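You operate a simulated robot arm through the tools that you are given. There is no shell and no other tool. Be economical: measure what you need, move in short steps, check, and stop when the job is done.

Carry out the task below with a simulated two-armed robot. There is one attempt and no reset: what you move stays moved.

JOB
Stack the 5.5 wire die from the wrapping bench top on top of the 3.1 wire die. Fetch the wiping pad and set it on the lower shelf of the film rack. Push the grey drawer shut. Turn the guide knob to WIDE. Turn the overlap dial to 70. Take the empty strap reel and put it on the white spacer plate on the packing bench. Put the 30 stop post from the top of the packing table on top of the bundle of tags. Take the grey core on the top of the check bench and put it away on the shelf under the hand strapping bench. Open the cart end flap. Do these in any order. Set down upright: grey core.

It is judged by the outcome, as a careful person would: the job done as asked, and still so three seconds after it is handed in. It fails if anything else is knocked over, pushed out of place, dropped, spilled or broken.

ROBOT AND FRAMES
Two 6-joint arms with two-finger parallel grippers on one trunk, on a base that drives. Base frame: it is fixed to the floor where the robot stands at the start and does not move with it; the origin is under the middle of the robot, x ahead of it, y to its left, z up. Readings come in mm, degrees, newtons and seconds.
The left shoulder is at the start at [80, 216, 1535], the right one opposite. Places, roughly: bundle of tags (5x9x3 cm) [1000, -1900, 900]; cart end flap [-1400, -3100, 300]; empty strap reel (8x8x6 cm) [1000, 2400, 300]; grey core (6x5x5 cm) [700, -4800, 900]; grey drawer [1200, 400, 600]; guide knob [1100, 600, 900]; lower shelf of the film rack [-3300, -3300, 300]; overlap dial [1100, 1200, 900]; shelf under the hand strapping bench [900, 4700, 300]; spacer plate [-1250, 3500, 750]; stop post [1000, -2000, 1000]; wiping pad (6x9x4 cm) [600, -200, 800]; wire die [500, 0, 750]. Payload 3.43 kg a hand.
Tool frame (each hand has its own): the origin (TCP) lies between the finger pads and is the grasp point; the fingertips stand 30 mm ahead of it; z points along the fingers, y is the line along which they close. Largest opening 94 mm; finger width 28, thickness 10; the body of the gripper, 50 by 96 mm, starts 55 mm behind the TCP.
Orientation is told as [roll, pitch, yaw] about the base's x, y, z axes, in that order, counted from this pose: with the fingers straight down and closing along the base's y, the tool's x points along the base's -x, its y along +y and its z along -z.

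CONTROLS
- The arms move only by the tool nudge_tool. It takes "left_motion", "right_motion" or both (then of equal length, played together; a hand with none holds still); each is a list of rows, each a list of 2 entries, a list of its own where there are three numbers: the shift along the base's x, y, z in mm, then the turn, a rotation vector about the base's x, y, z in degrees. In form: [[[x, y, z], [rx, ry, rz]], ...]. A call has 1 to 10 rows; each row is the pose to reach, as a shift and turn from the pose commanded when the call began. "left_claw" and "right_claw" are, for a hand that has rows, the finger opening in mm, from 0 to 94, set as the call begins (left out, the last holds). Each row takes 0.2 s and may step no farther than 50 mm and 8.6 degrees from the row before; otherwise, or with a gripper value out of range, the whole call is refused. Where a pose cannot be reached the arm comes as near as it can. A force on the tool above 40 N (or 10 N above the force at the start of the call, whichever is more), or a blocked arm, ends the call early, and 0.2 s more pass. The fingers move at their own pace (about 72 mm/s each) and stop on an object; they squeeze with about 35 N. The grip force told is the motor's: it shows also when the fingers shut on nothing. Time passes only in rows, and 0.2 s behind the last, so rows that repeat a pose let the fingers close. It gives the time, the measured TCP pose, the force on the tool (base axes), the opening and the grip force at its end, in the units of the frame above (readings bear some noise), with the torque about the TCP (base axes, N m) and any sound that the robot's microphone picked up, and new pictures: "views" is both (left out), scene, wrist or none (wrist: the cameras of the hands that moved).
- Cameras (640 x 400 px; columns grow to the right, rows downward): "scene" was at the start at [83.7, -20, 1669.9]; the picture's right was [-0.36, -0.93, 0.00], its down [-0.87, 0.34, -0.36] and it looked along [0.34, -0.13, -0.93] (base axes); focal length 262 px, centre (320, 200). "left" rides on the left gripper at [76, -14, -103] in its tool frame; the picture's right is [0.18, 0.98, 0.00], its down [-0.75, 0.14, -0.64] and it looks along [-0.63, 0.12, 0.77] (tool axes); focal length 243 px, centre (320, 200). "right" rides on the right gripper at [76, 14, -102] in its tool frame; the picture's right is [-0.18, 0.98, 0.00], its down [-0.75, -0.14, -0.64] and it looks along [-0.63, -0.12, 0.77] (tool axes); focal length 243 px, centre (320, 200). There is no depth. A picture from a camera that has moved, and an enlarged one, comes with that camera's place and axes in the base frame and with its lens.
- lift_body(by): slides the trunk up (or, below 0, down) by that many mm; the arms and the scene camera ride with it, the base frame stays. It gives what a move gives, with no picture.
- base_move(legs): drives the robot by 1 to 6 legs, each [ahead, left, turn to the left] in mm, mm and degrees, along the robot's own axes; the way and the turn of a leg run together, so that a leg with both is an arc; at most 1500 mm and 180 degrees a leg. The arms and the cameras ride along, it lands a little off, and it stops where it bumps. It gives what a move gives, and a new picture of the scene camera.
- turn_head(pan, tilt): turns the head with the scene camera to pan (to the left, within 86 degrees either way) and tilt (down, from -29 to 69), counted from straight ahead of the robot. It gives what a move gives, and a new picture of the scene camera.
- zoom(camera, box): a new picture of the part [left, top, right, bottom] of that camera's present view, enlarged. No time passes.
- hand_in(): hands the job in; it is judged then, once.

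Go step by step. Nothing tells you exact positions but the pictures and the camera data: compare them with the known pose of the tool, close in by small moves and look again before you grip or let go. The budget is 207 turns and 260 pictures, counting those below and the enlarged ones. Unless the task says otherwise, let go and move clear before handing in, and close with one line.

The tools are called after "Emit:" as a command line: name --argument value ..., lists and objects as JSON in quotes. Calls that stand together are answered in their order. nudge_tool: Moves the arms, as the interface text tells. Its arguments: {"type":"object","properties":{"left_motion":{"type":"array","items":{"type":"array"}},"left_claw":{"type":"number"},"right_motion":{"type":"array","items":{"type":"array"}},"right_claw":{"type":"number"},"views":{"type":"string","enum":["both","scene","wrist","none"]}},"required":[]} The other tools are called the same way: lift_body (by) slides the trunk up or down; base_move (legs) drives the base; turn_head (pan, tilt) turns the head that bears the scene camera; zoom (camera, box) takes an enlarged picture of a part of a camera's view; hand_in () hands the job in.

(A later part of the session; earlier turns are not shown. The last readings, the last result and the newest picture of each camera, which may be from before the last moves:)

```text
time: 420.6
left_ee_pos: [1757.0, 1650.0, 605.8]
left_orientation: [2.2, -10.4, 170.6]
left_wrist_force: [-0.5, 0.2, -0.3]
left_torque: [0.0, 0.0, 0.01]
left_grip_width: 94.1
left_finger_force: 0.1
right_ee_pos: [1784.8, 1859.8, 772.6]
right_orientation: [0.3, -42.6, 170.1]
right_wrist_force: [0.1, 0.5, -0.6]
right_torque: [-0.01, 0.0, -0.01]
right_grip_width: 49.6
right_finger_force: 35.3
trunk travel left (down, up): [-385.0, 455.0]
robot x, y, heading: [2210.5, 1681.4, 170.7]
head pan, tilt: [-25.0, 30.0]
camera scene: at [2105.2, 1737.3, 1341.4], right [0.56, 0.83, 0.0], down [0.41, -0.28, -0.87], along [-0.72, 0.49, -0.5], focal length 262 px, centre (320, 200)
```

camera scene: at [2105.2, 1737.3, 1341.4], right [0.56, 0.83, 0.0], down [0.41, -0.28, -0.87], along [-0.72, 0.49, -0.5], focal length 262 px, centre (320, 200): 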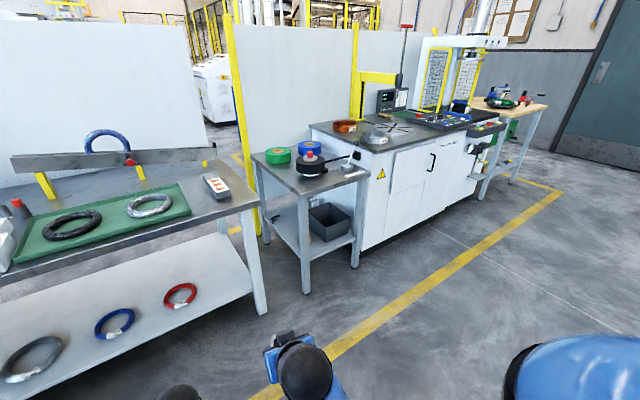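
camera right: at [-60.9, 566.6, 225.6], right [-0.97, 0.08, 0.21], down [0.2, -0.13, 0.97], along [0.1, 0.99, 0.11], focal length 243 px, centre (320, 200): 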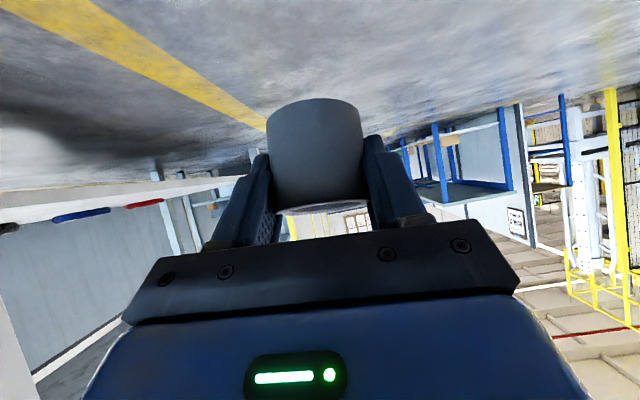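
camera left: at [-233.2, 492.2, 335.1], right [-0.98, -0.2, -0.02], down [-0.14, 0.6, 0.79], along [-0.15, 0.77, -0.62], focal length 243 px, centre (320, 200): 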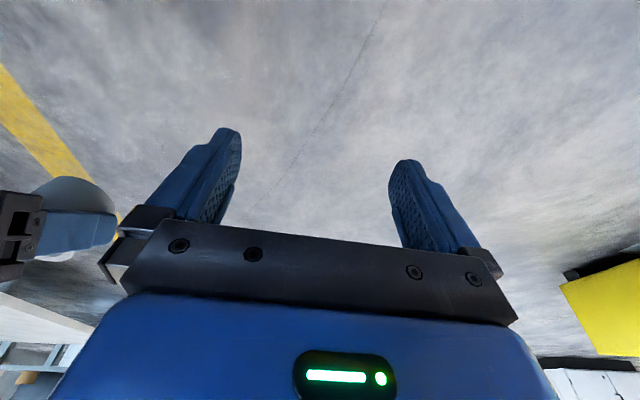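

The reel is likely the one on the small side table by the next machine. The base bumped something behind, probably the board stand, so I'll move forward, straighten up and check behind me.

Emit:
base_move --legs '[[230, 0, 9.4]]'

Emit:
turn_head --pan 86 --tilt 20

```text
time: 422.3
left_ee_pos: [1539.0, 1591.5, 607.3]
left_orientation: [2.1, -10.5, -179.8]
left_wrist_force: [0.4, 0.4, -0.2]
left_torque: [0.01, -0.01, 0.03]
left_grip_width: 94.5
left_finger_force: 0.1
right_ee_pos: [1530.4, 1803.6, 772.5]
right_orientation: [0.3, -42.5, 179.7]
right_wrist_force: [0.3, 0.0, -0.8]
right_torque: [0.04, -0.01, -0.01]
right_grip_width: 49.9
right_finger_force: 34.9
trunk travel left (down, up): [-385.0, 455.0]
robot x, y, heading: [1976.0, 1699.8, -179.6]
head pan, tilt: [-25.0, 30.0]
camera scene: at [1868.4, 1736.9, 1341.3], right [0.42, 0.91, 0.0], down [0.45, -0.21, -0.87], along [-0.79, 0.36, -0.5], focal length 262 px, centre (320, 200)
```

scene: 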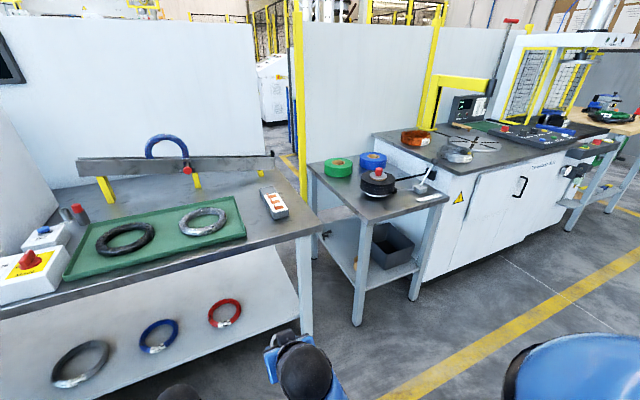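

```text
time: 424.2
left_ee_pos: [1539.8, 1591.8, 606.9]
left_orientation: [2.1, -10.5, -179.8]
left_wrist_force: [-0.4, 0.5, -0.5]
left_torque: [0.04, -0.01, -0.02]
left_grip_width: 94.0
left_finger_force: 0.1
right_ee_pos: [1531.4, 1803.4, 772.1]
right_orientation: [0.2, -42.6, 179.8]
right_wrist_force: [-0.4, 0.1, -0.8]
right_torque: [0.02, 0.03, 0.0]
right_grip_width: 49.9
right_finger_force: 35.4
trunk travel left (down, up): [-385.0, 455.0]
robot x, y, heading: [1981.0, 1698.0, -179.7]
head pan, tilt: [85.9, 20.0]
camera scene: at [1945.1, 1606.3, 1357.4], right [-1.0, 0.07, 0.0], down [0.02, 0.34, -0.94], along [-0.06, -0.94, -0.34], focal length 262 px, centre (320, 200)
```

scene: 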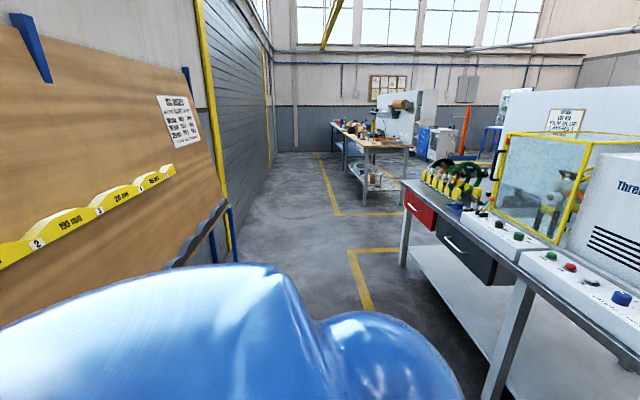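

The board stands undisturbed. Now a look at the side table and its lower shelf for the reel.

Emit:
base_move --legs '[[0, -600, 0]]'

Emit:
turn_head --pan 0 --tilt 38

Emit:
zoom --camera "scene" --box '[200, 100, 440, 300]'

```text
time: 427.5
left_ee_pos: [1537.6, 2186.5, 607.5]
left_orientation: [2.1, -10.4, 179.8]
left_wrist_force: [0.0, 0.6, 0.8]
left_torque: [0.01, -0.04, 0.04]
left_grip_width: 94.2
left_finger_force: 0.1
right_ee_pos: [1530.0, 2399.6, 772.0]
right_orientation: [0.3, -42.6, 179.5]
right_wrist_force: [-0.4, -0.4, 0.0]
right_torque: [0.0, 0.02, 0.01]
right_grip_width: 50.0
right_finger_force: 35.0
trunk travel left (down, up): [-385.0, 455.0]
robot x, y, heading: [1979.6, 2290.8, -179.9]
head pan, tilt: [85.9, 20.0]
camera scene: at [1942.6, 2199.3, 1357.5], right [-1.0, 0.07, 0.0], down [0.02, 0.34, -0.94], along [-0.07, -0.94, -0.34], focal length 262 px, centre (320, 200)
```

scene: 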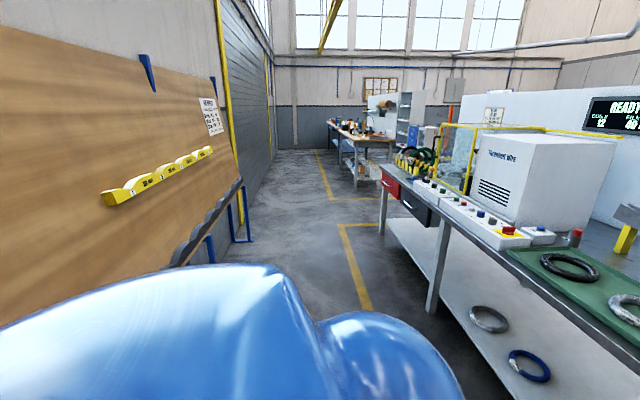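

```text
time: 429.1
left_ee_pos: [1537.8, 2187.1, 607.0]
left_orientation: [2.0, -10.4, 179.9]
left_wrist_force: [-0.2, -0.3, 0.3]
left_torque: [0.04, -0.05, -0.02]
left_grip_width: 94.0
left_finger_force: 0.1
right_ee_pos: [1531.3, 2399.5, 771.8]
right_orientation: [0.3, -42.7, 179.4]
right_wrist_force: [0.3, -0.3, 0.0]
right_torque: [0.0, -0.03, 0.02]
right_grip_width: 50.0
right_finger_force: 35.0
trunk travel left (down, up): [-385.0, 455.0]
robot x, y, heading: [1976.0, 2291.0, -180.0]
head pan, tilt: [0.0, 38.0]
camera scene: at [1862.8, 2291.7, 1329.0], right [0.0, 1.0, 0.0], down [0.62, 0.0, -0.79], along [-0.79, 0.0, -0.62], focal length 262 px, centre (320, 200)
```

scene: 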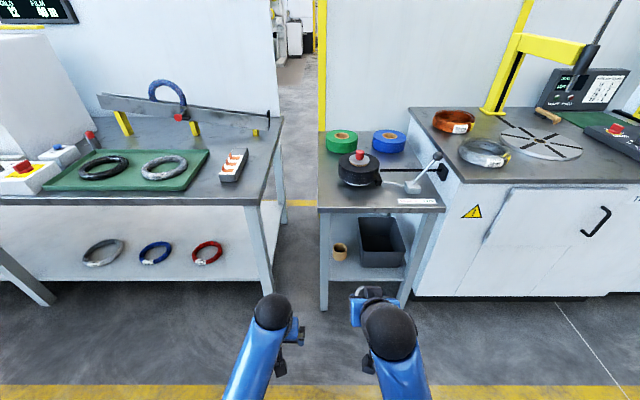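

```text
2.00 times, centred on (320, 200) of scene
camera zoom: at [1862.8, 2291.7, 1329.0], right [0.0, 1.0, 0.0], down [0.62, 0.0, -0.79], along [-0.79, 0.0, -0.62], focal length 524 px, centre (320, 200)
```

zoom: 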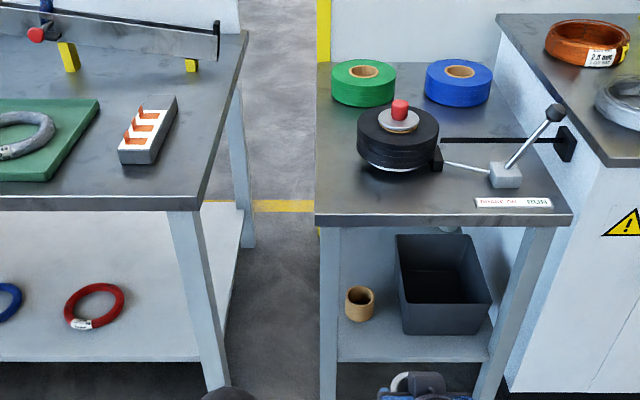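

The tan ring on the side table's lower shelf at (999, 2391) is the empty reel, with room for fingers between the leg and the bin. I'll lower the trunk, tilt the left hand and drive in.

Emit:
lift_body --by -378

Emit:
nudge_tool --left_motion '[[[0, 0, 30], [0, 8, 0]], [[0, 0, 60], [0, 16, 0]], [[-10, 0, 95], [0, 24, 0]], [[-20, 0, 130], [0, 30, 0]], [[-20, 0, 165], [0, 35, 0]], [[-20, 0, 195], [0, 35, 0]]]' --left_claw 94 --views "none"

Emit:
base_move --legs '[[0, -175, 0], [300, 0, 0]]'

Emit:
zoom --camera "left" --box '[0, 0, 640, 400]'

```text
time: 432.8
left_ee_pos: [1538.2, 2186.8, 236.7]
left_orientation: [1.9, -10.8, 179.9]
left_wrist_force: [0.1, -0.5, 0.2]
left_torque: [-0.03, -0.02, 0.03]
left_grip_width: 94.0
left_finger_force: 0.0
right_ee_pos: [1531.6, 2397.1, 402.3]
right_orientation: [0.1, -42.8, 179.6]
right_wrist_force: [-0.1, -1.0, -0.4]
right_torque: [-0.02, 0.0, -0.01]
right_grip_width: 49.9
right_finger_force: 35.5
trunk travel left (down, up): [-7.0, 833.0]
robot x, y, heading: [1976.6, 2289.7, -179.7]
head pan, tilt: [0.0, 38.0]
```

```text
time: 434.2
left_ee_pos: [1517.9, 2186.1, 431.9]
left_orientation: [1.5, -45.8, -179.6]
left_wrist_force: [0.3, -0.6, -0.3]
left_torque: [0.0, -0.03, -0.01]
left_grip_width: 93.7
left_finger_force: 0.0
right_ee_pos: [1532.3, 2396.9, 401.2]
right_orientation: [-0.2, -42.9, 179.8]
right_wrist_force: [0.0, 0.8, 0.7]
right_torque: [0.01, -0.03, 0.01]
right_grip_width: 49.8
right_finger_force: 34.2
trunk travel left (down, up): [-7.0, 833.0]
robot x, y, heading: [1976.9, 2290.6, -179.8]
head pan, tilt: [0.0, 38.0]
```

```text
time: 437.3
left_ee_pos: [1216.4, 2359.8, 429.3]
left_orientation: [1.5, -45.8, -179.6]
left_wrist_force: [-0.6, 0.0, 0.5]
left_torque: [0.0, 0.02, 0.01]
left_grip_width: 94.0
left_finger_force: 0.0
right_ee_pos: [1229.9, 2569.7, 401.2]
right_orientation: [-0.4, -42.8, 180.0]
right_wrist_force: [-0.2, 0.3, 0.3]
right_torque: [-0.03, 0.0, -0.02]
right_grip_width: 49.9
right_finger_force: 35.1
trunk travel left (down, up): [-7.0, 833.0]
robot x, y, heading: [1674.3, 2463.4, -179.8]
head pan, tilt: [0.0, 38.0]
camera scene: at [1565.1, 2458.6, 956.1], right [0.0, 1.0, 0.01], down [0.61, 0.01, -0.79], along [-0.79, 0.0, -0.61], focal length 262 px, centre (320, 200)
```

scene: 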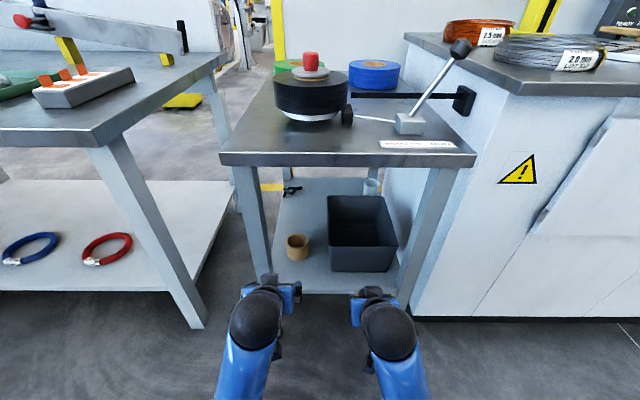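

```text
1.00 times, centred on (320, 200) of left (not enlarged: the box is as wide or as high as the picture)
camera zoom: at [1342.0, 2376.9, 446.7], right [0.15, -0.98, -0.11], down [-0.06, -0.13, 0.99], along [-0.99, -0.15, -0.08], focal length 243 px, centre (320, 200)
```

zoom: 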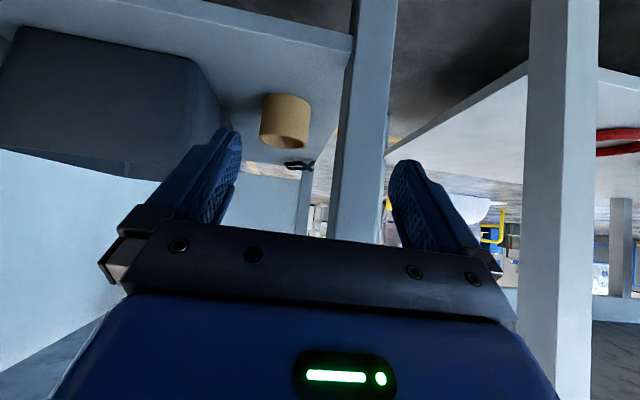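

The reel's centre is at about (972, 2388) on a shelf at z≈281. I'll yaw the hand 12° to keep clear of the table leg and move in partway.

Emit:
nudge_tool --left_motion '[[[0, 20, -15], [0, 0, 6]], [[0, 42, -30], [0, 0, 12]], [[-35, 44, -45], [0, 0, 12]], [[-75, 44, -60], [0, 0, 12]], [[-115, 44, -75], [0, 0, 12]], [[-145, 42, -85], [0, 0, 12]]]' --left_claw 90 --views "wrist"

```text
time: 438.7
left_ee_pos: [1071.1, 2401.2, 347.5]
left_orientation: [1.4, -45.7, -167.5]
left_wrist_force: [0.0, 0.1, -0.2]
left_torque: [-0.01, 0.02, -0.01]
left_grip_width: 90.3
left_finger_force: 0.2
right_ee_pos: [1230.0, 2569.6, 401.5]
right_orientation: [-0.3, -43.0, 180.1]
right_wrist_force: [0.5, 0.0, -0.3]
right_torque: [-0.03, 0.01, -0.02]
right_grip_width: 50.0
right_finger_force: 34.6
trunk travel left (down, up): [-7.0, 833.0]
robot x, y, heading: [1674.3, 2464.8, -179.6]
head pan, tilt: [0.0, 38.0]
camera left: at [1191.4, 2445.1, 364.2], right [0.36, -0.93, -0.12], down [-0.04, -0.14, 0.99], along [-0.93, -0.35, -0.08], focal length 243 px, centre (320, 200)
```

left: 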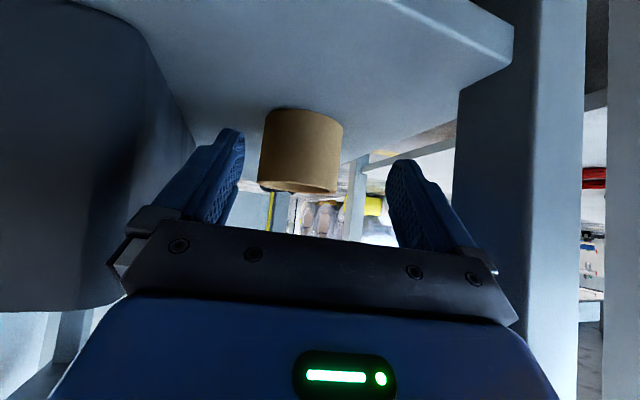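

Emit:
nudge_tool --left_motion '[[[-10, 6, -10], [0, 0, 0]], [[-35, 2, -20], [0, 0, 0]], [[-60, -2, -28], [0, 0, 0]], [[-85, -6, -29], [0, 0, 0]]]' --views "wrist"

```text
time: 439.7
left_ee_pos: [984.6, 2396.0, 317.5]
left_orientation: [1.4, -45.6, -167.5]
left_wrist_force: [0.1, 0.6, 0.0]
left_torque: [0.02, 0.0, 0.02]
left_grip_width: 90.2
left_finger_force: 0.2
right_ee_pos: [1229.5, 2570.1, 401.8]
right_orientation: [-0.3, -42.9, 180.0]
right_wrist_force: [-0.4, -0.6, -1.7]
right_torque: [0.01, -0.04, 0.01]
right_grip_width: 49.6
right_finger_force: 34.7
trunk travel left (down, up): [-7.0, 833.0]
robot x, y, heading: [1676.1, 2466.6, -179.7]
head pan, tilt: [0.0, 38.0]
camera left: at [1104.1, 2439.0, 335.0], right [0.35, -0.93, -0.12], down [-0.04, -0.14, 0.99], along [-0.93, -0.35, -0.08], focal length 243 px, centre (320, 200)
```

left: 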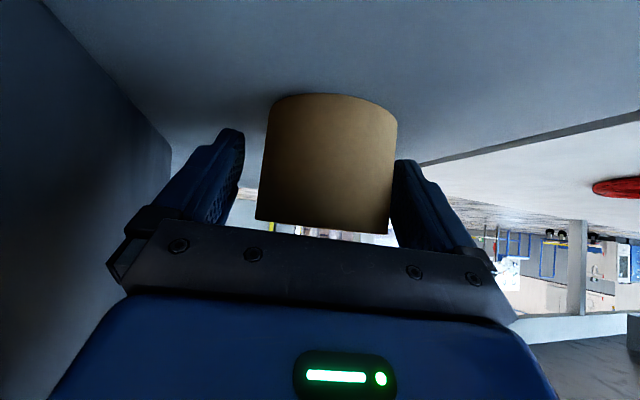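

Emit:
nudge_tool --left_motion '[[[1, -4, 0], [0, 0, 0]], [[-3, -5, 0], [0, 0, 0]]]' --views "none"

Emit:
nudge_tool --left_motion '[[[0, 0, 0], [0, 0, 0]], [[0, 0, 0], [0, 0, 0]], [[0, 0, 0], [0, 0, 0]]]' --left_claw 50 --views "wrist"

```text
time: 440.3
left_ee_pos: [982.1, 2391.4, 318.0]
left_orientation: [1.3, -45.7, -167.5]
left_wrist_force: [-0.2, 0.3, -0.7]
left_torque: [0.02, 0.02, 0.02]
left_grip_width: 89.8
left_finger_force: 0.0
right_ee_pos: [1230.3, 2570.4, 401.1]
right_orientation: [-0.5, -42.9, 180.0]
right_wrist_force: [-0.4, -0.5, -0.2]
right_torque: [0.0, 0.01, 0.0]
right_grip_width: 49.7
right_finger_force: 35.2
trunk travel left (down, up): [-7.0, 833.0]
robot x, y, heading: [1676.7, 2465.8, -179.9]
head pan, tilt: [0.0, 38.0]
```

```text
time: 441.1
left_ee_pos: [982.3, 2391.0, 318.5]
left_orientation: [1.3, -45.8, -167.4]
left_wrist_force: [-0.1, -0.7, 0.7]
left_torque: [0.06, 0.01, 0.01]
left_grip_width: 80.8
left_finger_force: 35.0
right_ee_pos: [1231.0, 2570.0, 401.9]
right_orientation: [-0.3, -42.9, 180.0]
right_wrist_force: [0.2, -0.3, 0.0]
right_torque: [0.01, 0.0, 0.0]
right_grip_width: 49.8
right_finger_force: 35.0
trunk travel left (down, up): [-7.0, 833.0]
robot x, y, heading: [1675.3, 2464.4, -180.1]
head pan, tilt: [0.0, 38.0]
camera left: at [1101.3, 2434.3, 335.4], right [0.35, -0.93, -0.12], down [-0.04, -0.14, 0.99], along [-0.93, -0.35, -0.08], focal length 243 px, centre (320, 200)
```

left: 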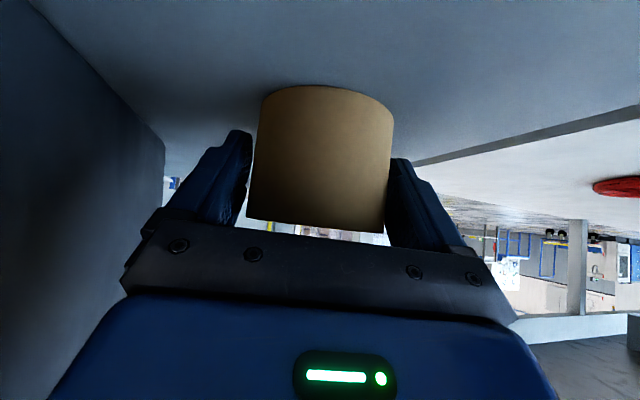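

The reel is gripped at 81 mm. I'll lift it slightly and draw it straight back out.

Emit:
nudge_tool --left_motion '[[[0, 2, 15], [0, 0, 0]], [[0, 4, 30], [0, 0, 0]], [[40, 8, 40], [0, 0, 0]], [[80, 12, 50], [0, 0, 0]], [[120, 14, 65], [0, 0, 0]], [[160, 14, 80], [0, 0, 0]], [[200, 14, 95], [0, 0, 0]], [[235, 14, 108], [0, 0, 0]]]' --views "none"

Emit:
base_move --legs '[[-350, 0, 0]]'

Emit:
lift_body --by 400

Emit:
turn_head --pan -60 --tilt 25

```text
time: 442.9
left_ee_pos: [1216.7, 2406.0, 423.3]
left_orientation: [1.3, -45.6, -167.4]
left_wrist_force: [-0.6, 0.1, -1.7]
left_torque: [0.0, 0.01, 0.04]
left_grip_width: 80.8
left_finger_force: 35.0
right_ee_pos: [1229.8, 2569.4, 402.2]
right_orientation: [-0.4, -42.8, 180.0]
right_wrist_force: [0.8, -0.6, -0.4]
right_torque: [0.02, -0.01, -0.01]
right_grip_width: 50.1
right_finger_force: 35.1
trunk travel left (down, up): [-7.0, 833.0]
robot x, y, heading: [1675.2, 2466.3, -179.7]
head pan, tilt: [0.0, 38.0]
```

```text
time: 445.2
left_ee_pos: [1571.1, 2405.4, 424.1]
left_orientation: [1.4, -45.7, -167.7]
left_wrist_force: [-0.7, 0.3, -2.0]
left_torque: [0.0, -0.02, -0.05]
left_grip_width: 79.6
left_finger_force: 35.3
right_ee_pos: [1585.0, 2572.3, 401.3]
right_orientation: [-0.3, -42.9, 179.8]
right_wrist_force: [0.4, 0.5, -0.9]
right_torque: [-0.01, 0.02, -0.01]
right_grip_width: 49.9
right_finger_force: 34.8
trunk travel left (down, up): [-7.0, 833.0]
robot x, y, heading: [2031.0, 2464.8, 179.8]
head pan, tilt: [0.0, 38.0]
camera scene: at [1919.5, 2458.6, 956.0], right [0.0, 1.0, 0.01], down [0.61, 0.01, -0.79], along [-0.79, 0.01, -0.61], focal length 262 px, centre (320, 200)
```

scene: 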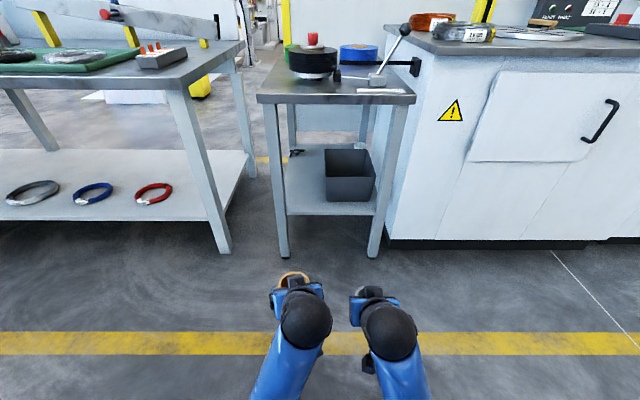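

```text
time: 449.0
left_ee_pos: [1569.1, 2407.7, 817.3]
left_orientation: [2.3, -45.5, -168.3]
left_wrist_force: [0.7, -0.1, -1.4]
left_torque: [0.01, -0.02, -0.03]
left_grip_width: 79.1
left_finger_force: 34.7
right_ee_pos: [1582.4, 2573.7, 793.7]
right_orientation: [0.4, -42.6, 179.3]
right_wrist_force: [0.5, -0.6, -0.4]
right_torque: [-0.05, 0.01, -0.01]
right_grip_width: 49.8
right_finger_force: 35.2
trunk travel left (down, up): [-407.0, 433.0]
robot x, y, heading: [2029.7, 2465.7, 179.8]
head pan, tilt: [0.0, 38.0]
```

```text
time: 450.3
left_ee_pos: [1570.6, 2410.1, 817.3]
left_orientation: [2.2, -45.5, -168.3]
left_wrist_force: [0.3, 0.6, -0.8]
left_torque: [-0.02, 0.01, 0.01]
left_grip_width: 79.0
left_finger_force: 34.7
right_ee_pos: [1584.4, 2574.7, 794.4]
right_orientation: [0.2, -42.6, 179.3]
right_wrist_force: [0.0, 0.2, -0.8]
right_torque: [-0.02, 0.06, -0.02]
right_grip_width: 49.9
right_finger_force: 34.8
trunk travel left (down, up): [-407.0, 433.0]
robot x, y, heading: [2029.1, 2463.0, 179.9]
head pan, tilt: [-60.0, 25.0]
camera scene: at [1955.5, 2545.8, 1371.3], right [0.87, 0.5, 0.0], down [0.21, -0.37, -0.91], along [-0.45, 0.79, -0.42], focal length 262 px, centre (320, 200)
```

scene: 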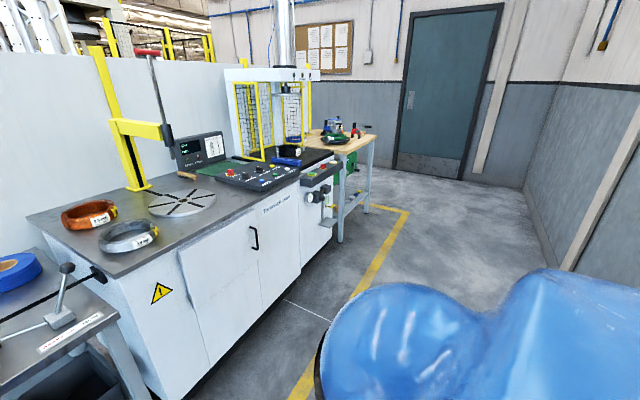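

The wooden hand strapping bench is at the far end past the wire machine. I'll drive there and look at its lower shelf.

Emit:
base_move --legs '[[0, -1200, 0], [0, -1000, 0]]'

Emit:
turn_head --pan 0 --tilt 32

```text
time: 461.1
left_ee_pos: [1527.2, 4574.0, 816.1]
left_orientation: [2.2, -45.5, -166.0]
left_wrist_force: [0.3, -0.6, -1.6]
left_torque: [0.0, 0.0, 0.0]
left_grip_width: 78.4
left_finger_force: 34.6
right_ee_pos: [1534.5, 4740.1, 794.2]
right_orientation: [0.3, -42.6, -178.4]
right_wrist_force: [0.3, 0.6, -0.7]
right_torque: [0.02, 0.06, -0.01]
right_grip_width: 49.8
right_finger_force: 34.5
trunk travel left (down, up): [-407.0, 433.0]
robot x, y, heading: [1986.1, 4653.8, -177.7]
head pan, tilt: [-60.0, 25.0]
camera scene: at [1907.4, 4726.2, 1371.3], right [0.85, 0.53, 0.0], down [0.23, -0.36, -0.91], along [-0.48, 0.77, -0.42], focal length 262 px, centre (320, 200)
```

scene: 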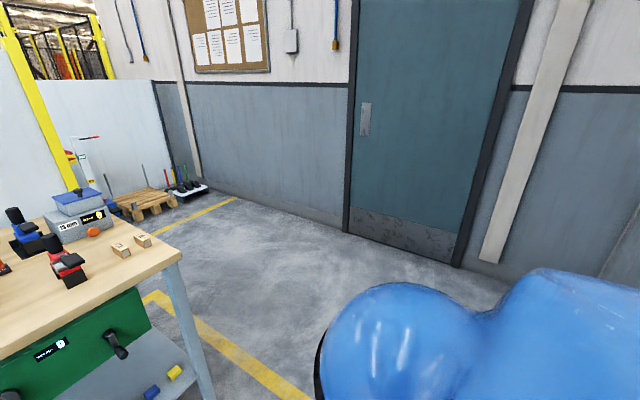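

```text
time: 462.4
left_ee_pos: [1526.9, 4572.6, 817.4]
left_orientation: [2.1, -45.5, -166.0]
left_wrist_force: [0.1, -1.0, -1.8]
left_torque: [0.0, 0.0, 0.02]
left_grip_width: 78.0
left_finger_force: 34.9
right_ee_pos: [1534.5, 4739.4, 794.0]
right_orientation: [0.4, -42.7, -178.3]
right_wrist_force: [-0.2, 0.0, 0.3]
right_torque: [0.03, 0.0, 0.01]
right_grip_width: 49.8
right_finger_force: 34.6
trunk travel left (down, up): [-407.0, 433.0]
robot x, y, heading: [1982.8, 4648.7, -177.9]
head pan, tilt: [0.0, 32.0]
camera scene: at [1867.0, 4644.7, 1360.2], right [-0.04, 1.0, 0.0], down [0.53, 0.02, -0.85], along [-0.85, -0.03, -0.53], focal length 262 px, centre (320, 200)
```

scene: 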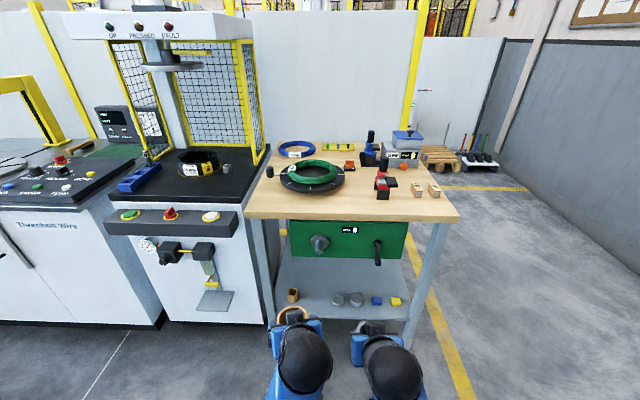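

Below the green drawer the bench's shelf has a gap between the wooden block (y≈4491) and the grey discs (y≈4697), good for the core at y≈4594. I'll lower the trunk and approach.

Emit:
lift_body --by -400

Emit:
base_move --legs '[[0, 145, -2.2], [200, 0, 0]]'

Emit:
zoom --camera "right" --box '[0, 0, 640, 400]'

Emit:
zoom --camera "left" --box '[0, 0, 640, 400]'

```text
time: 466.2
left_ee_pos: [1527.5, 4571.4, 423.1]
left_orientation: [1.8, -45.7, -165.5]
left_wrist_force: [0.1, -0.2, -2.2]
left_torque: [0.03, -0.05, 0.01]
left_grip_width: 78.0
left_finger_force: 34.9
right_ee_pos: [1535.7, 4738.6, 401.8]
right_orientation: [-0.2, -42.8, -178.1]
right_wrist_force: [0.3, -0.2, 0.1]
right_torque: [0.01, 0.04, 0.04]
right_grip_width: 49.9
right_finger_force: 35.2
trunk travel left (down, up): [-7.0, 833.0]
robot x, y, heading: [1984.8, 4644.8, -177.9]
head pan, tilt: [0.0, 32.0]
```

```text
time: 468.8
left_ee_pos: [1328.1, 4445.8, 422.4]
left_orientation: [1.4, -45.7, -168.0]
left_wrist_force: [0.0, 0.8, -2.4]
left_torque: [0.02, 0.01, 0.02]
left_grip_width: 78.1
left_finger_force: 35.6
right_ee_pos: [1340.6, 4611.7, 402.4]
right_orientation: [-0.4, -42.9, 179.6]
right_wrist_force: [-0.5, -0.2, -0.5]
right_torque: [-0.01, -0.01, 0.02]
right_grip_width: 50.0
right_finger_force: 34.9
trunk travel left (down, up): [-7.0, 833.0]
robot x, y, heading: [1789.3, 4503.5, 179.8]
head pan, tilt: [0.0, 32.0]
camera scene: at [1672.6, 4497.0, 965.3], right [0.0, 1.0, 0.01], down [0.53, 0.01, -0.85], along [-0.85, 0.01, -0.53], focal length 262 px, centre (320, 200)
```

scene: 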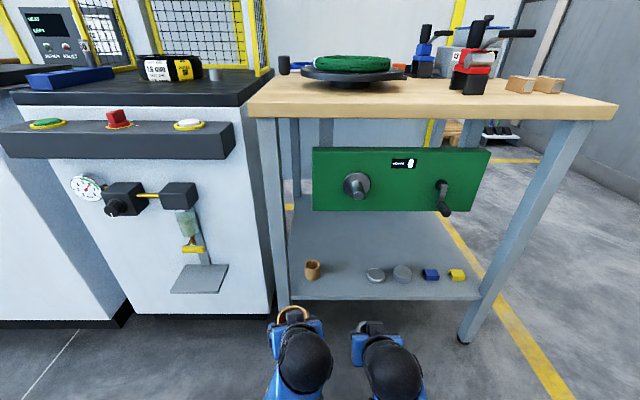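

```text
1.00 times, centred on (320, 200) of right (not enlarged: the box is as wide or as high as the picture)
camera zoom: at [1467.2, 4595.0, 422.9], right [-0.15, -0.98, 0.12], down [-0.11, 0.14, 0.98], along [-0.98, 0.13, -0.13], focal length 243 px, centre (320, 200)
```

zoom: 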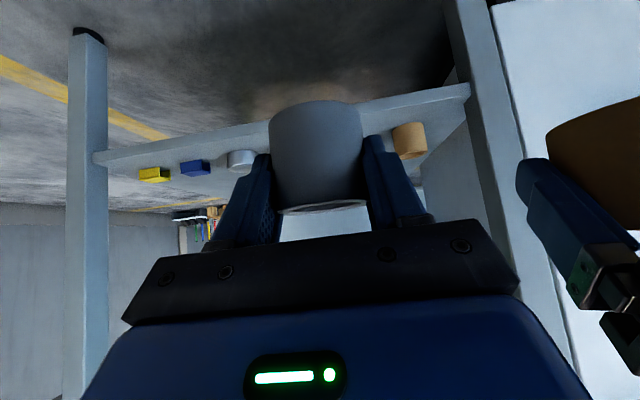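

```text
1.00 times, centred on (320, 200) of left (not enlarged: the box is as wide or as high as the picture)
camera zoom: at [1447.2, 4487.8, 440.8], right [0.35, -0.93, -0.11], down [-0.04, -0.14, 0.99], along [-0.94, -0.34, -0.08], focal length 243 px, centre (320, 200)
```

zoom: 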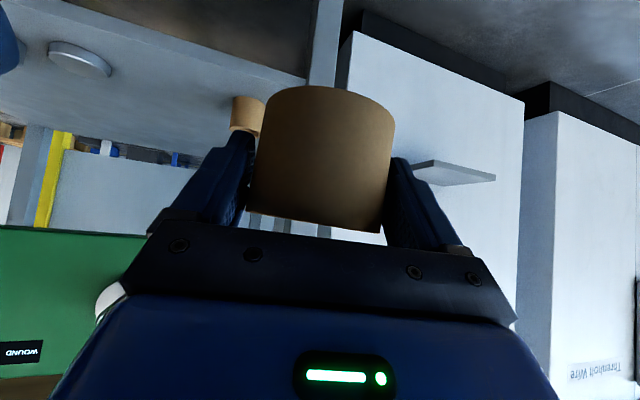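

The shelf is at z≈260 with its front edge at x≈1130. I'll restore the grip pitch and move the core in over the gap.

Emit:
nudge_tool --right_motion '[[[-40, -4, 0], [0, 2.7, 0]], [[-80, -8, -5], [0, 2.7, 0]], [[-120, -12, -10], [0, 2.7, 0]], [[-160, -16, -20], [0, 2.7, 0]], [[-200, -20, -30], [0, 2.7, 0]], [[-240, -20, -40], [0, 2.7, 0]], [[-275, -20, -55], [0, 2.7, 0]]]' --views "both"

```text
time: 470.4
left_ee_pos: [1325.0, 4448.0, 417.5]
left_orientation: [2.2, -45.5, -168.4]
left_wrist_force: [-0.1, 0.6, -1.5]
left_torque: [-0.03, -0.04, -0.04]
left_grip_width: 77.9
left_finger_force: 34.9
right_ee_pos: [1065.6, 4592.6, 337.3]
right_orientation: [0.3, -45.4, 179.1]
right_wrist_force: [0.6, -0.2, -0.4]
right_torque: [0.03, -0.03, 0.02]
right_grip_width: 50.0
right_finger_force: 35.1
trunk travel left (down, up): [-7.0, 833.0]
robot x, y, heading: [1787.2, 4502.2, 179.9]
head pan, tilt: [0.0, 32.0]
camera scene: at [1668.5, 4504.6, 960.1], right [0.0, 1.0, 0.0], down [0.53, 0.0, -0.85], along [-0.85, 0.0, -0.53], focal length 262 px, centre (320, 200)
camera right: at [1192.5, 4576.9, 353.7], right [-0.14, -0.98, 0.14], down [-0.07, 0.15, 0.99], along [-0.99, 0.13, -0.09], focal length 243 px, centre (320, 200)
```

scene: 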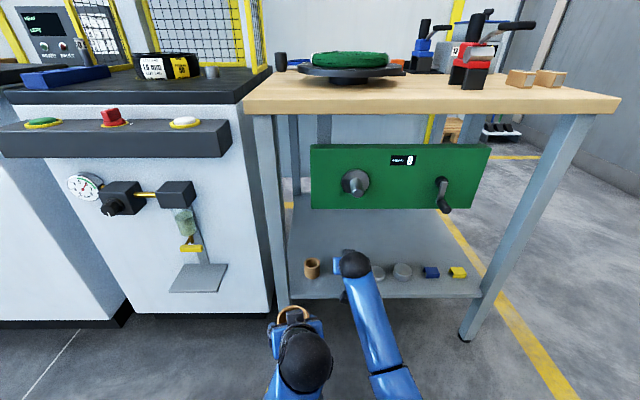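
right: 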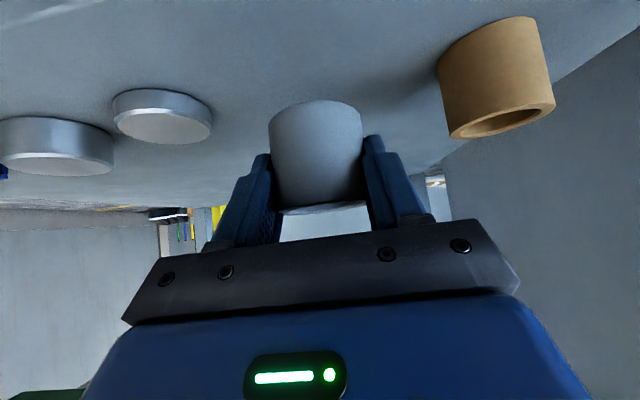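

The core is over the gap between the tan ring and the discs. I'll lower it until contact.

Emit:
nudge_tool --right_motion '[[[0, 0, -12], [0, 0, 0]], [[0, 0, -22], [0, 0, 0]], [[0, 0, -28], [0, 0, 0]], [[0, 0, -32], [0, 0, 0]]]' --views "wrist"

```text
time: 471.4
left_ee_pos: [1325.9, 4448.9, 417.5]
left_orientation: [2.1, -45.5, -168.4]
left_wrist_force: [0.4, 0.6, -1.6]
left_torque: [0.03, 0.01, -0.01]
left_grip_width: 77.9
left_finger_force: 35.0
right_ee_pos: [1065.1, 4592.2, 306.7]
right_orientation: [0.4, -45.3, 179.1]
right_wrist_force: [-0.5, 0.3, -0.5]
right_torque: [0.03, 0.0, -0.05]
right_grip_width: 49.8
right_finger_force: 34.3
trunk travel left (down, up): [-7.0, 833.0]
robot x, y, heading: [1785.8, 4504.8, 180.0]
head pan, tilt: [0.0, 32.0]
camera right: at [1192.6, 4577.6, 322.8], right [-0.14, -0.98, 0.13], down [-0.07, 0.15, 0.99], along [-0.99, 0.13, -0.09], focal length 243 px, centre (320, 200)
```

right: 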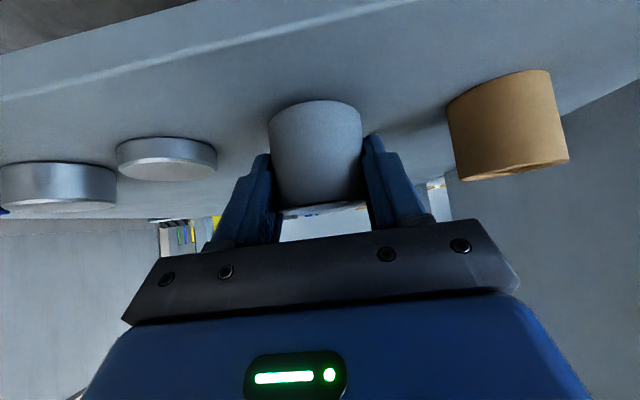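

Emit:
nudge_tool --right_motion '[[[0, 0, -3], [0, 0, 0]], [[0, 0, -6], [0, 0, 0]], [[0, 0, -9], [0, 0, 0]]]' --views "none"

Emit:
zoom --camera "right" --box '[220, 60, 420, 240]'

```text
time: 472.2
left_ee_pos: [1325.4, 4447.2, 417.6]
left_orientation: [2.3, -45.6, -168.4]
left_wrist_force: [0.7, 0.0, -1.1]
left_torque: [-0.01, 0.01, 0.04]
left_grip_width: 77.6
left_finger_force: 34.7
right_ee_pos: [1064.9, 4592.2, 300.1]
right_orientation: [0.4, -45.5, 179.1]
right_wrist_force: [1.5, -1.3, 6.2]
right_torque: [-0.04, -0.18, 0.0]
right_grip_width: 49.9
right_finger_force: 34.9
trunk travel left (down, up): [-7.0, 833.0]
robot x, y, heading: [1788.8, 4502.0, 179.7]
head pan, tilt: [0.0, 32.0]
```

```text
2.22 times, centred on (320, 150) of right
camera zoom: at [1191.8, 4577.4, 315.8], right [-0.14, -0.98, 0.14], down [-0.07, 0.15, 0.99], along [-0.99, 0.13, -0.09], focal length 539 px, centre (320, 311)
```

zoom: 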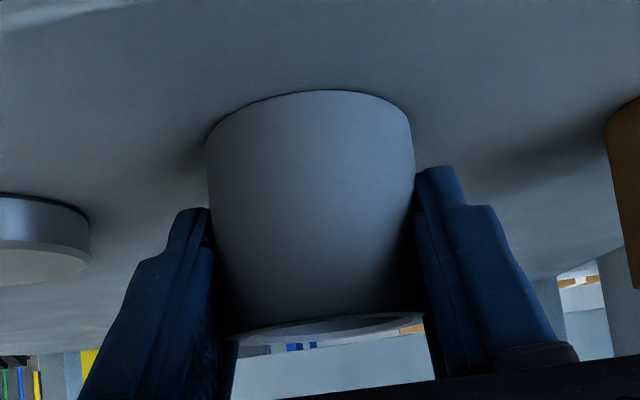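

Contact is felt and the core sits upright on the shelf. I'll settle it one millimetre, open, and withdraw along the tool axis.

Emit:
nudge_tool --right_motion '[[[0, 0, -1], [0, 0, 0]], [[0, 0, -1], [0, 0, 0]]]' --views "none"

Emit:
nudge_tool --right_motion '[[[0, 0, 0], [0, 0, 0]], [[0, 0, 0], [0, 0, 0]], [[15, 0, 13], [0, 0, 0]], [[40, 0, 35], [0, 0, 0]], [[75, 0, 50], [0, 0, 0]], [[115, 0, 60], [0, 0, 0]]]' --right_claw 78 --views "wrist"

```text
time: 472.8
left_ee_pos: [1326.7, 4447.2, 419.0]
left_orientation: [2.0, -45.7, -168.4]
left_wrist_force: [0.8, -0.9, -1.5]
left_torque: [0.0, 0.0, -0.04]
left_grip_width: 77.6
left_finger_force: 35.4
right_ee_pos: [1065.3, 4593.0, 300.3]
right_orientation: [0.4, -45.6, 179.0]
right_wrist_force: [1.5, 0.9, 14.4]
right_torque: [-0.02, -0.32, 0.0]
right_grip_width: 50.0
right_finger_force: 34.8
trunk travel left (down, up): [-7.0, 833.0]
robot x, y, heading: [1786.8, 4501.8, 179.7]
head pan, tilt: [0.0, 32.0]
```

```text
time: 474.2
left_ee_pos: [1325.9, 4448.3, 416.5]
left_orientation: [2.3, -45.5, -168.4]
left_wrist_force: [0.0, 0.7, -1.1]
left_torque: [0.0, -0.05, 0.01]
left_grip_width: 77.5
left_finger_force: 34.7
right_ee_pos: [1180.5, 4592.7, 357.2]
right_orientation: [0.4, -45.3, 179.0]
right_wrist_force: [-0.3, 0.7, 0.4]
right_torque: [0.02, 0.01, 0.0]
right_grip_width: 78.1
right_finger_force: 0.0
trunk travel left (down, up): [-7.0, 833.0]
robot x, y, heading: [1787.0, 4504.3, 179.7]
head pan, tilt: [0.0, 32.0]
camera right: at [1307.7, 4577.3, 373.0], right [-0.14, -0.98, 0.14], down [-0.07, 0.15, 0.99], along [-0.99, 0.13, -0.09], focal length 243 px, centre (320, 200)
```

right: 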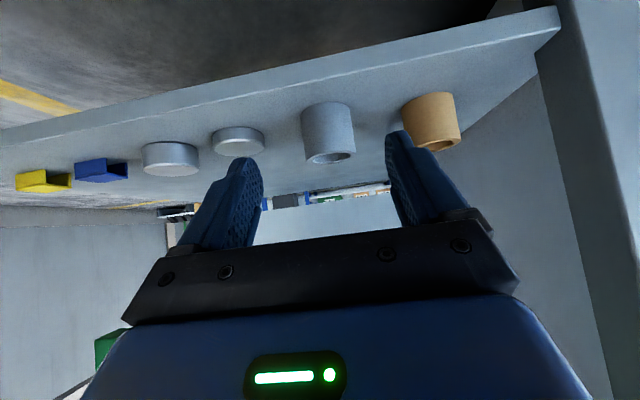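

The grey core stands upright on the shelf. Now the reel goes to the packing bench, back round through the south gap, keeping nearer the benches this time.

Emit:
nudge_tool --right_motion '[[[40, 0, 20], [0, 0, 0]], [[80, 0, 40], [0, 0, 0]], [[120, 0, 50], [0, 0, 0]], [[150, 0, 50], [0, 0, 0]]]' --views "none"

Emit:
base_move --legs '[[-90, 0, 0], [0, 1400, 0], [0, 1400, 0]]'

```text
time: 475.2
left_ee_pos: [1326.7, 4445.6, 421.3]
left_orientation: [1.8, -45.5, -168.0]
left_wrist_force: [0.0, 0.2, -0.9]
left_torque: [0.01, 0.01, 0.01]
left_grip_width: 77.4
left_finger_force: 35.4
right_ee_pos: [1328.5, 4590.5, 416.9]
right_orientation: [0.7, -46.1, 178.9]
right_wrist_force: [0.4, 0.5, -0.2]
right_torque: [-0.01, 0.02, 0.0]
right_grip_width: 78.3
right_finger_force: 0.0
trunk travel left (down, up): [-7.0, 833.0]
robot x, y, heading: [1785.6, 4503.2, 179.8]
head pan, tilt: [0.0, 32.0]
```

```text
time: 489.4
left_ee_pos: [1369.7, 1679.3, 420.5]
left_orientation: [1.6, -45.6, -169.2]
left_wrist_force: [-0.1, -0.3, -2.2]
left_torque: [0.07, 0.0, -0.01]
left_grip_width: 76.9
left_finger_force: 34.9
right_ee_pos: [1376.7, 1823.9, 414.5]
right_orientation: [-0.1, -45.8, 178.2]
right_wrist_force: [-0.5, -0.8, -0.1]
right_torque: [0.0, -0.02, 0.02]
right_grip_width: 78.1
right_finger_force: 0.1
trunk travel left (down, up): [-7.0, 833.0]
robot x, y, heading: [1827.9, 1727.8, 178.5]
head pan, tilt: [0.0, 32.0]
camera scene: at [1716.0, 1724.6, 963.4], right [0.03, 1.0, 0.01], down [0.53, -0.01, -0.85], along [-0.85, 0.03, -0.53], focal length 262 px, centre (320, 200)
```

scene: 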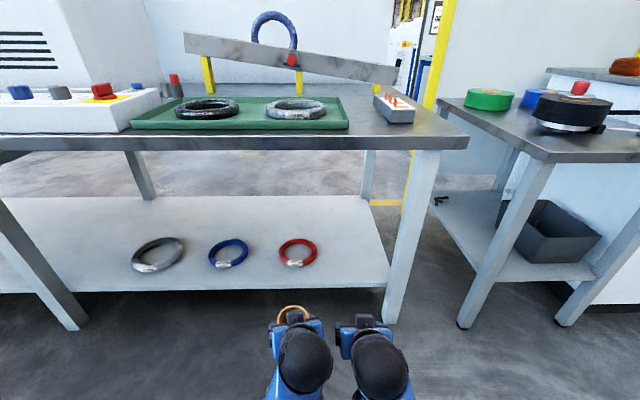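

Emit:
base_move --legs '[[0, 1390, 1.5], [0, 1400, 0], [1000, 0, 0], [1050, 0, 0], [0, 0, -90], [1200, 0, 0]]'

```text
time: 522.1
left_ee_pos: [-302.1, 571.7, 422.4]
left_orientation: [1.7, -45.8, 104.1]
left_wrist_force: [0.2, -0.6, -0.3]
left_torque: [-0.01, 0.0, -0.01]
left_grip_width: 76.0
left_finger_force: 34.5
right_ee_pos: [-158.0, 574.2, 413.3]
right_orientation: [0.0, -45.7, 91.3]
right_wrist_force: [0.1, 0.4, -0.2]
right_torque: [0.02, -0.01, 0.04]
right_grip_width: 77.9
right_finger_force: 0.0
trunk travel left (down, up): [-7.0, 833.0]
robot x, y, heading: [-228.8, 115.5, 91.6]
head pan, tilt: [0.0, 32.0]
camera scene: at [-236.0, 230.9, 963.5], right [1.0, 0.03, 0.01], down [0.02, -0.53, -0.85], along [-0.02, 0.85, -0.53], focal length 262 px, centre (320, 200)
```

scene: 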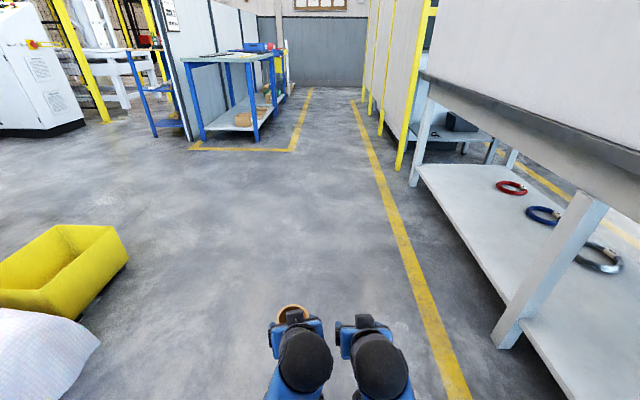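

The packing bench is ahead on the left (x -1556…-966, y from 2950). I'll drive up beside it, raise the trunk and face it.

Emit:
base_move --legs '[[1500, 0, -1.6], [1750, 0, 0], [0, 0, 90]]'

Emit:
lift_body --by 400

Emit:
turn_head --pan 0 --tilt 35

```text
refused: 1750 is not a number from -1500 to 1500
```

```text
time: 525.9
left_ee_pos: [-300.5, 573.5, 816.5]
left_orientation: [2.2, -45.6, 103.6]
left_wrist_force: [0.0, -0.4, -2.2]
left_torque: [-0.01, -0.01, 0.01]
left_grip_width: 76.2
left_finger_force: 34.9
right_ee_pos: [-156.0, 575.9, 809.0]
right_orientation: [0.6, -45.7, 91.0]
right_wrist_force: [-0.5, 0.8, -0.2]
right_torque: [0.01, -0.01, 0.0]
right_grip_width: 78.1
right_finger_force: 0.0
trunk travel left (down, up): [-407.0, 433.0]
robot x, y, heading: [-230.2, 114.3, 91.4]
head pan, tilt: [0.0, 32.0]
```

```text
time: 526.6
left_ee_pos: [-300.3, 573.3, 817.9]
left_orientation: [2.2, -45.6, 103.6]
left_wrist_force: [0.3, 0.4, -1.2]
left_torque: [0.02, -0.05, -0.04]
left_grip_width: 76.0
left_finger_force: 34.9
right_ee_pos: [-156.0, 575.2, 808.7]
right_orientation: [0.7, -45.6, 91.0]
right_wrist_force: [0.3, -0.1, 0.5]
right_torque: [0.02, 0.02, -0.02]
right_grip_width: 77.9
right_finger_force: 0.3
trunk travel left (down, up): [-407.0, 433.0]
robot x, y, heading: [-230.5, 116.1, 92.0]
head pan, tilt: [0.0, 35.0]
camera scene: at [-230.3, 233.7, 1355.6], right [1.0, 0.03, 0.0], down [0.02, -0.57, -0.82], along [-0.02, 0.82, -0.57], focal length 262 px, centre (320, 200)
```

scene: 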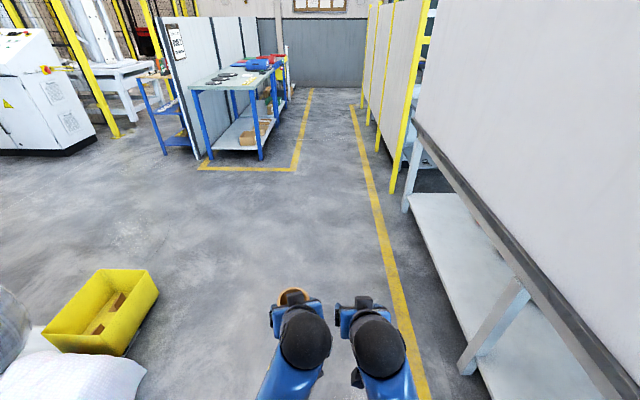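

Emit:
base_move --legs '[[1500, 0, -1.6], [1500, 0, 0], [250, 0, 0], [0, 0, 90]]'

Emit:
zoom --camera "scene" --box '[140, 120, 500, 340]'

```text
time: 546.4
left_ee_pos: [-756.3, 3309.4, 816.6]
left_orientation: [2.2, -45.4, -165.7]
left_wrist_force: [0.0, -0.5, -2.1]
left_torque: [0.02, 0.0, 0.01]
left_grip_width: 75.7
left_finger_force: 35.1
right_ee_pos: [-760.6, 3453.9, 809.9]
right_orientation: [0.6, -45.6, -178.4]
right_wrist_force: [-0.2, -0.4, -0.3]
right_torque: [0.0, -0.01, 0.0]
right_grip_width: 78.0
right_finger_force: 0.1
trunk travel left (down, up): [-407.0, 433.0]
robot x, y, heading: [-297.6, 3387.0, -177.7]
head pan, tilt: [0.0, 35.0]
camera scene: at [-415.2, 3381.1, 1355.6], right [-0.04, 1.0, 0.0], down [0.57, 0.02, -0.82], along [-0.82, -0.03, -0.57], focal length 262 px, centre (320, 200)
```

scene: 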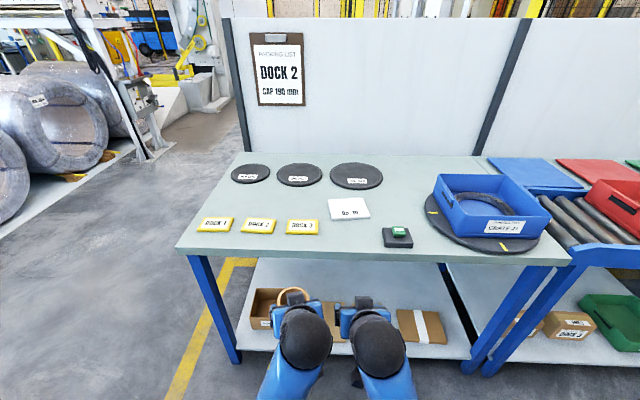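

```text
1.78 times, centred on (320, 230) of scene
camera zoom: at [-415.2, 3381.1, 1355.6], right [-0.04, 1.0, 0.0], down [0.57, 0.02, -0.82], along [-0.82, -0.03, -0.57], focal length 466 px, centre (320, 147)
```

zoom: 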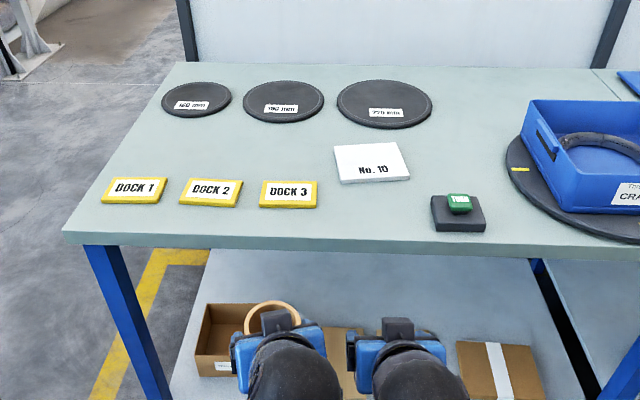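

The white "No. 10" spacer plate is at about (-1221, 3458). I'll raise a little, shift into line and move closer.

Emit:
lift_body --by 80

Emit:
base_move --legs '[[0, -105, -2], [240, 0, 0]]'

Emit:
zoom --camera "left" --box '[0, 0, 640, 400]'

```text
time: 547.6
left_ee_pos: [-757.0, 3308.3, 896.8]
left_orientation: [2.2, -45.5, -165.9]
left_wrist_force: [0.7, -0.2, -1.2]
left_torque: [-0.01, -0.02, 0.02]
left_grip_width: 75.9
left_finger_force: 35.1
right_ee_pos: [-760.0, 3453.3, 889.0]
right_orientation: [0.7, -45.5, -178.3]
right_wrist_force: [0.4, 0.3, -0.7]
right_torque: [0.03, -0.03, 0.0]
right_grip_width: 77.9
right_finger_force: 0.1
trunk travel left (down, up): [-487.0, 353.0]
robot x, y, heading: [-297.9, 3386.9, -177.8]
head pan, tilt: [0.0, 35.0]
```

```text
time: 550.1
left_ee_pos: [-998.8, 3427.5, 897.4]
left_orientation: [2.1, -45.5, -167.8]
left_wrist_force: [0.3, -0.7, -2.3]
left_torque: [-0.01, -0.03, 0.0]
left_grip_width: 75.8
left_finger_force: 34.9
right_ee_pos: [-995.8, 3572.0, 889.7]
right_orientation: [0.6, -45.6, 179.5]
right_wrist_force: [-1.3, 0.5, -0.2]
right_torque: [-0.02, 0.03, 0.01]
right_grip_width: 78.1
right_finger_force: 0.1
trunk travel left (down, up): [-487.0, 353.0]
robot x, y, heading: [-535.7, 3487.1, -179.5]
head pan, tilt: [0.0, 35.0]
camera scene: at [-654.8, 3488.0, 1435.6], right [-0.01, 1.0, 0.0], down [0.57, 0.0, -0.82], along [-0.82, -0.01, -0.57], focal length 262 px, centre (320, 200)
```

scene: 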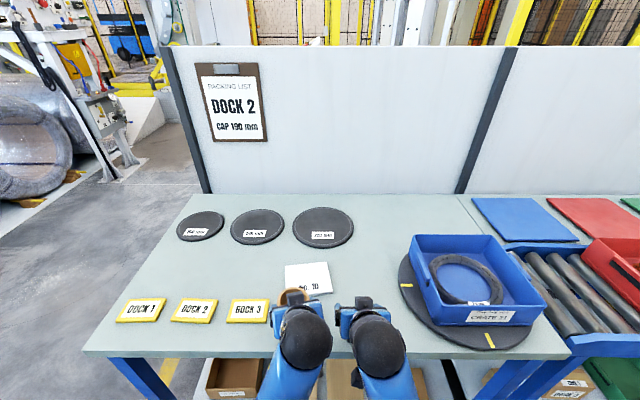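

```text
1.00 times, centred on (320, 200) of left (not enlarged: the box is as wide or as high as the picture)
camera zoom: at [-879.3, 3471.8, 914.9], right [0.36, -0.93, -0.1], down [-0.04, -0.13, 0.99], along [-0.93, -0.35, -0.08], focal length 243 px, centre (320, 200)
```

zoom: 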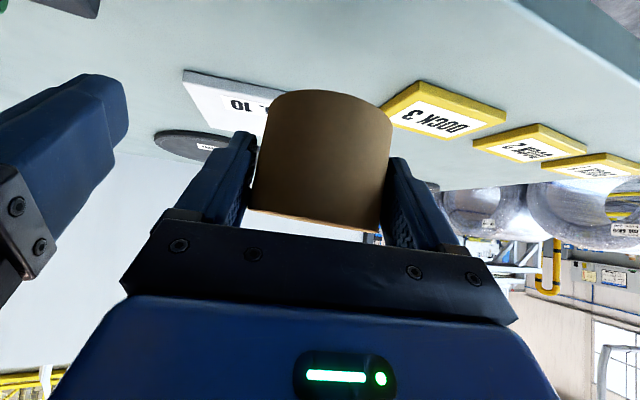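

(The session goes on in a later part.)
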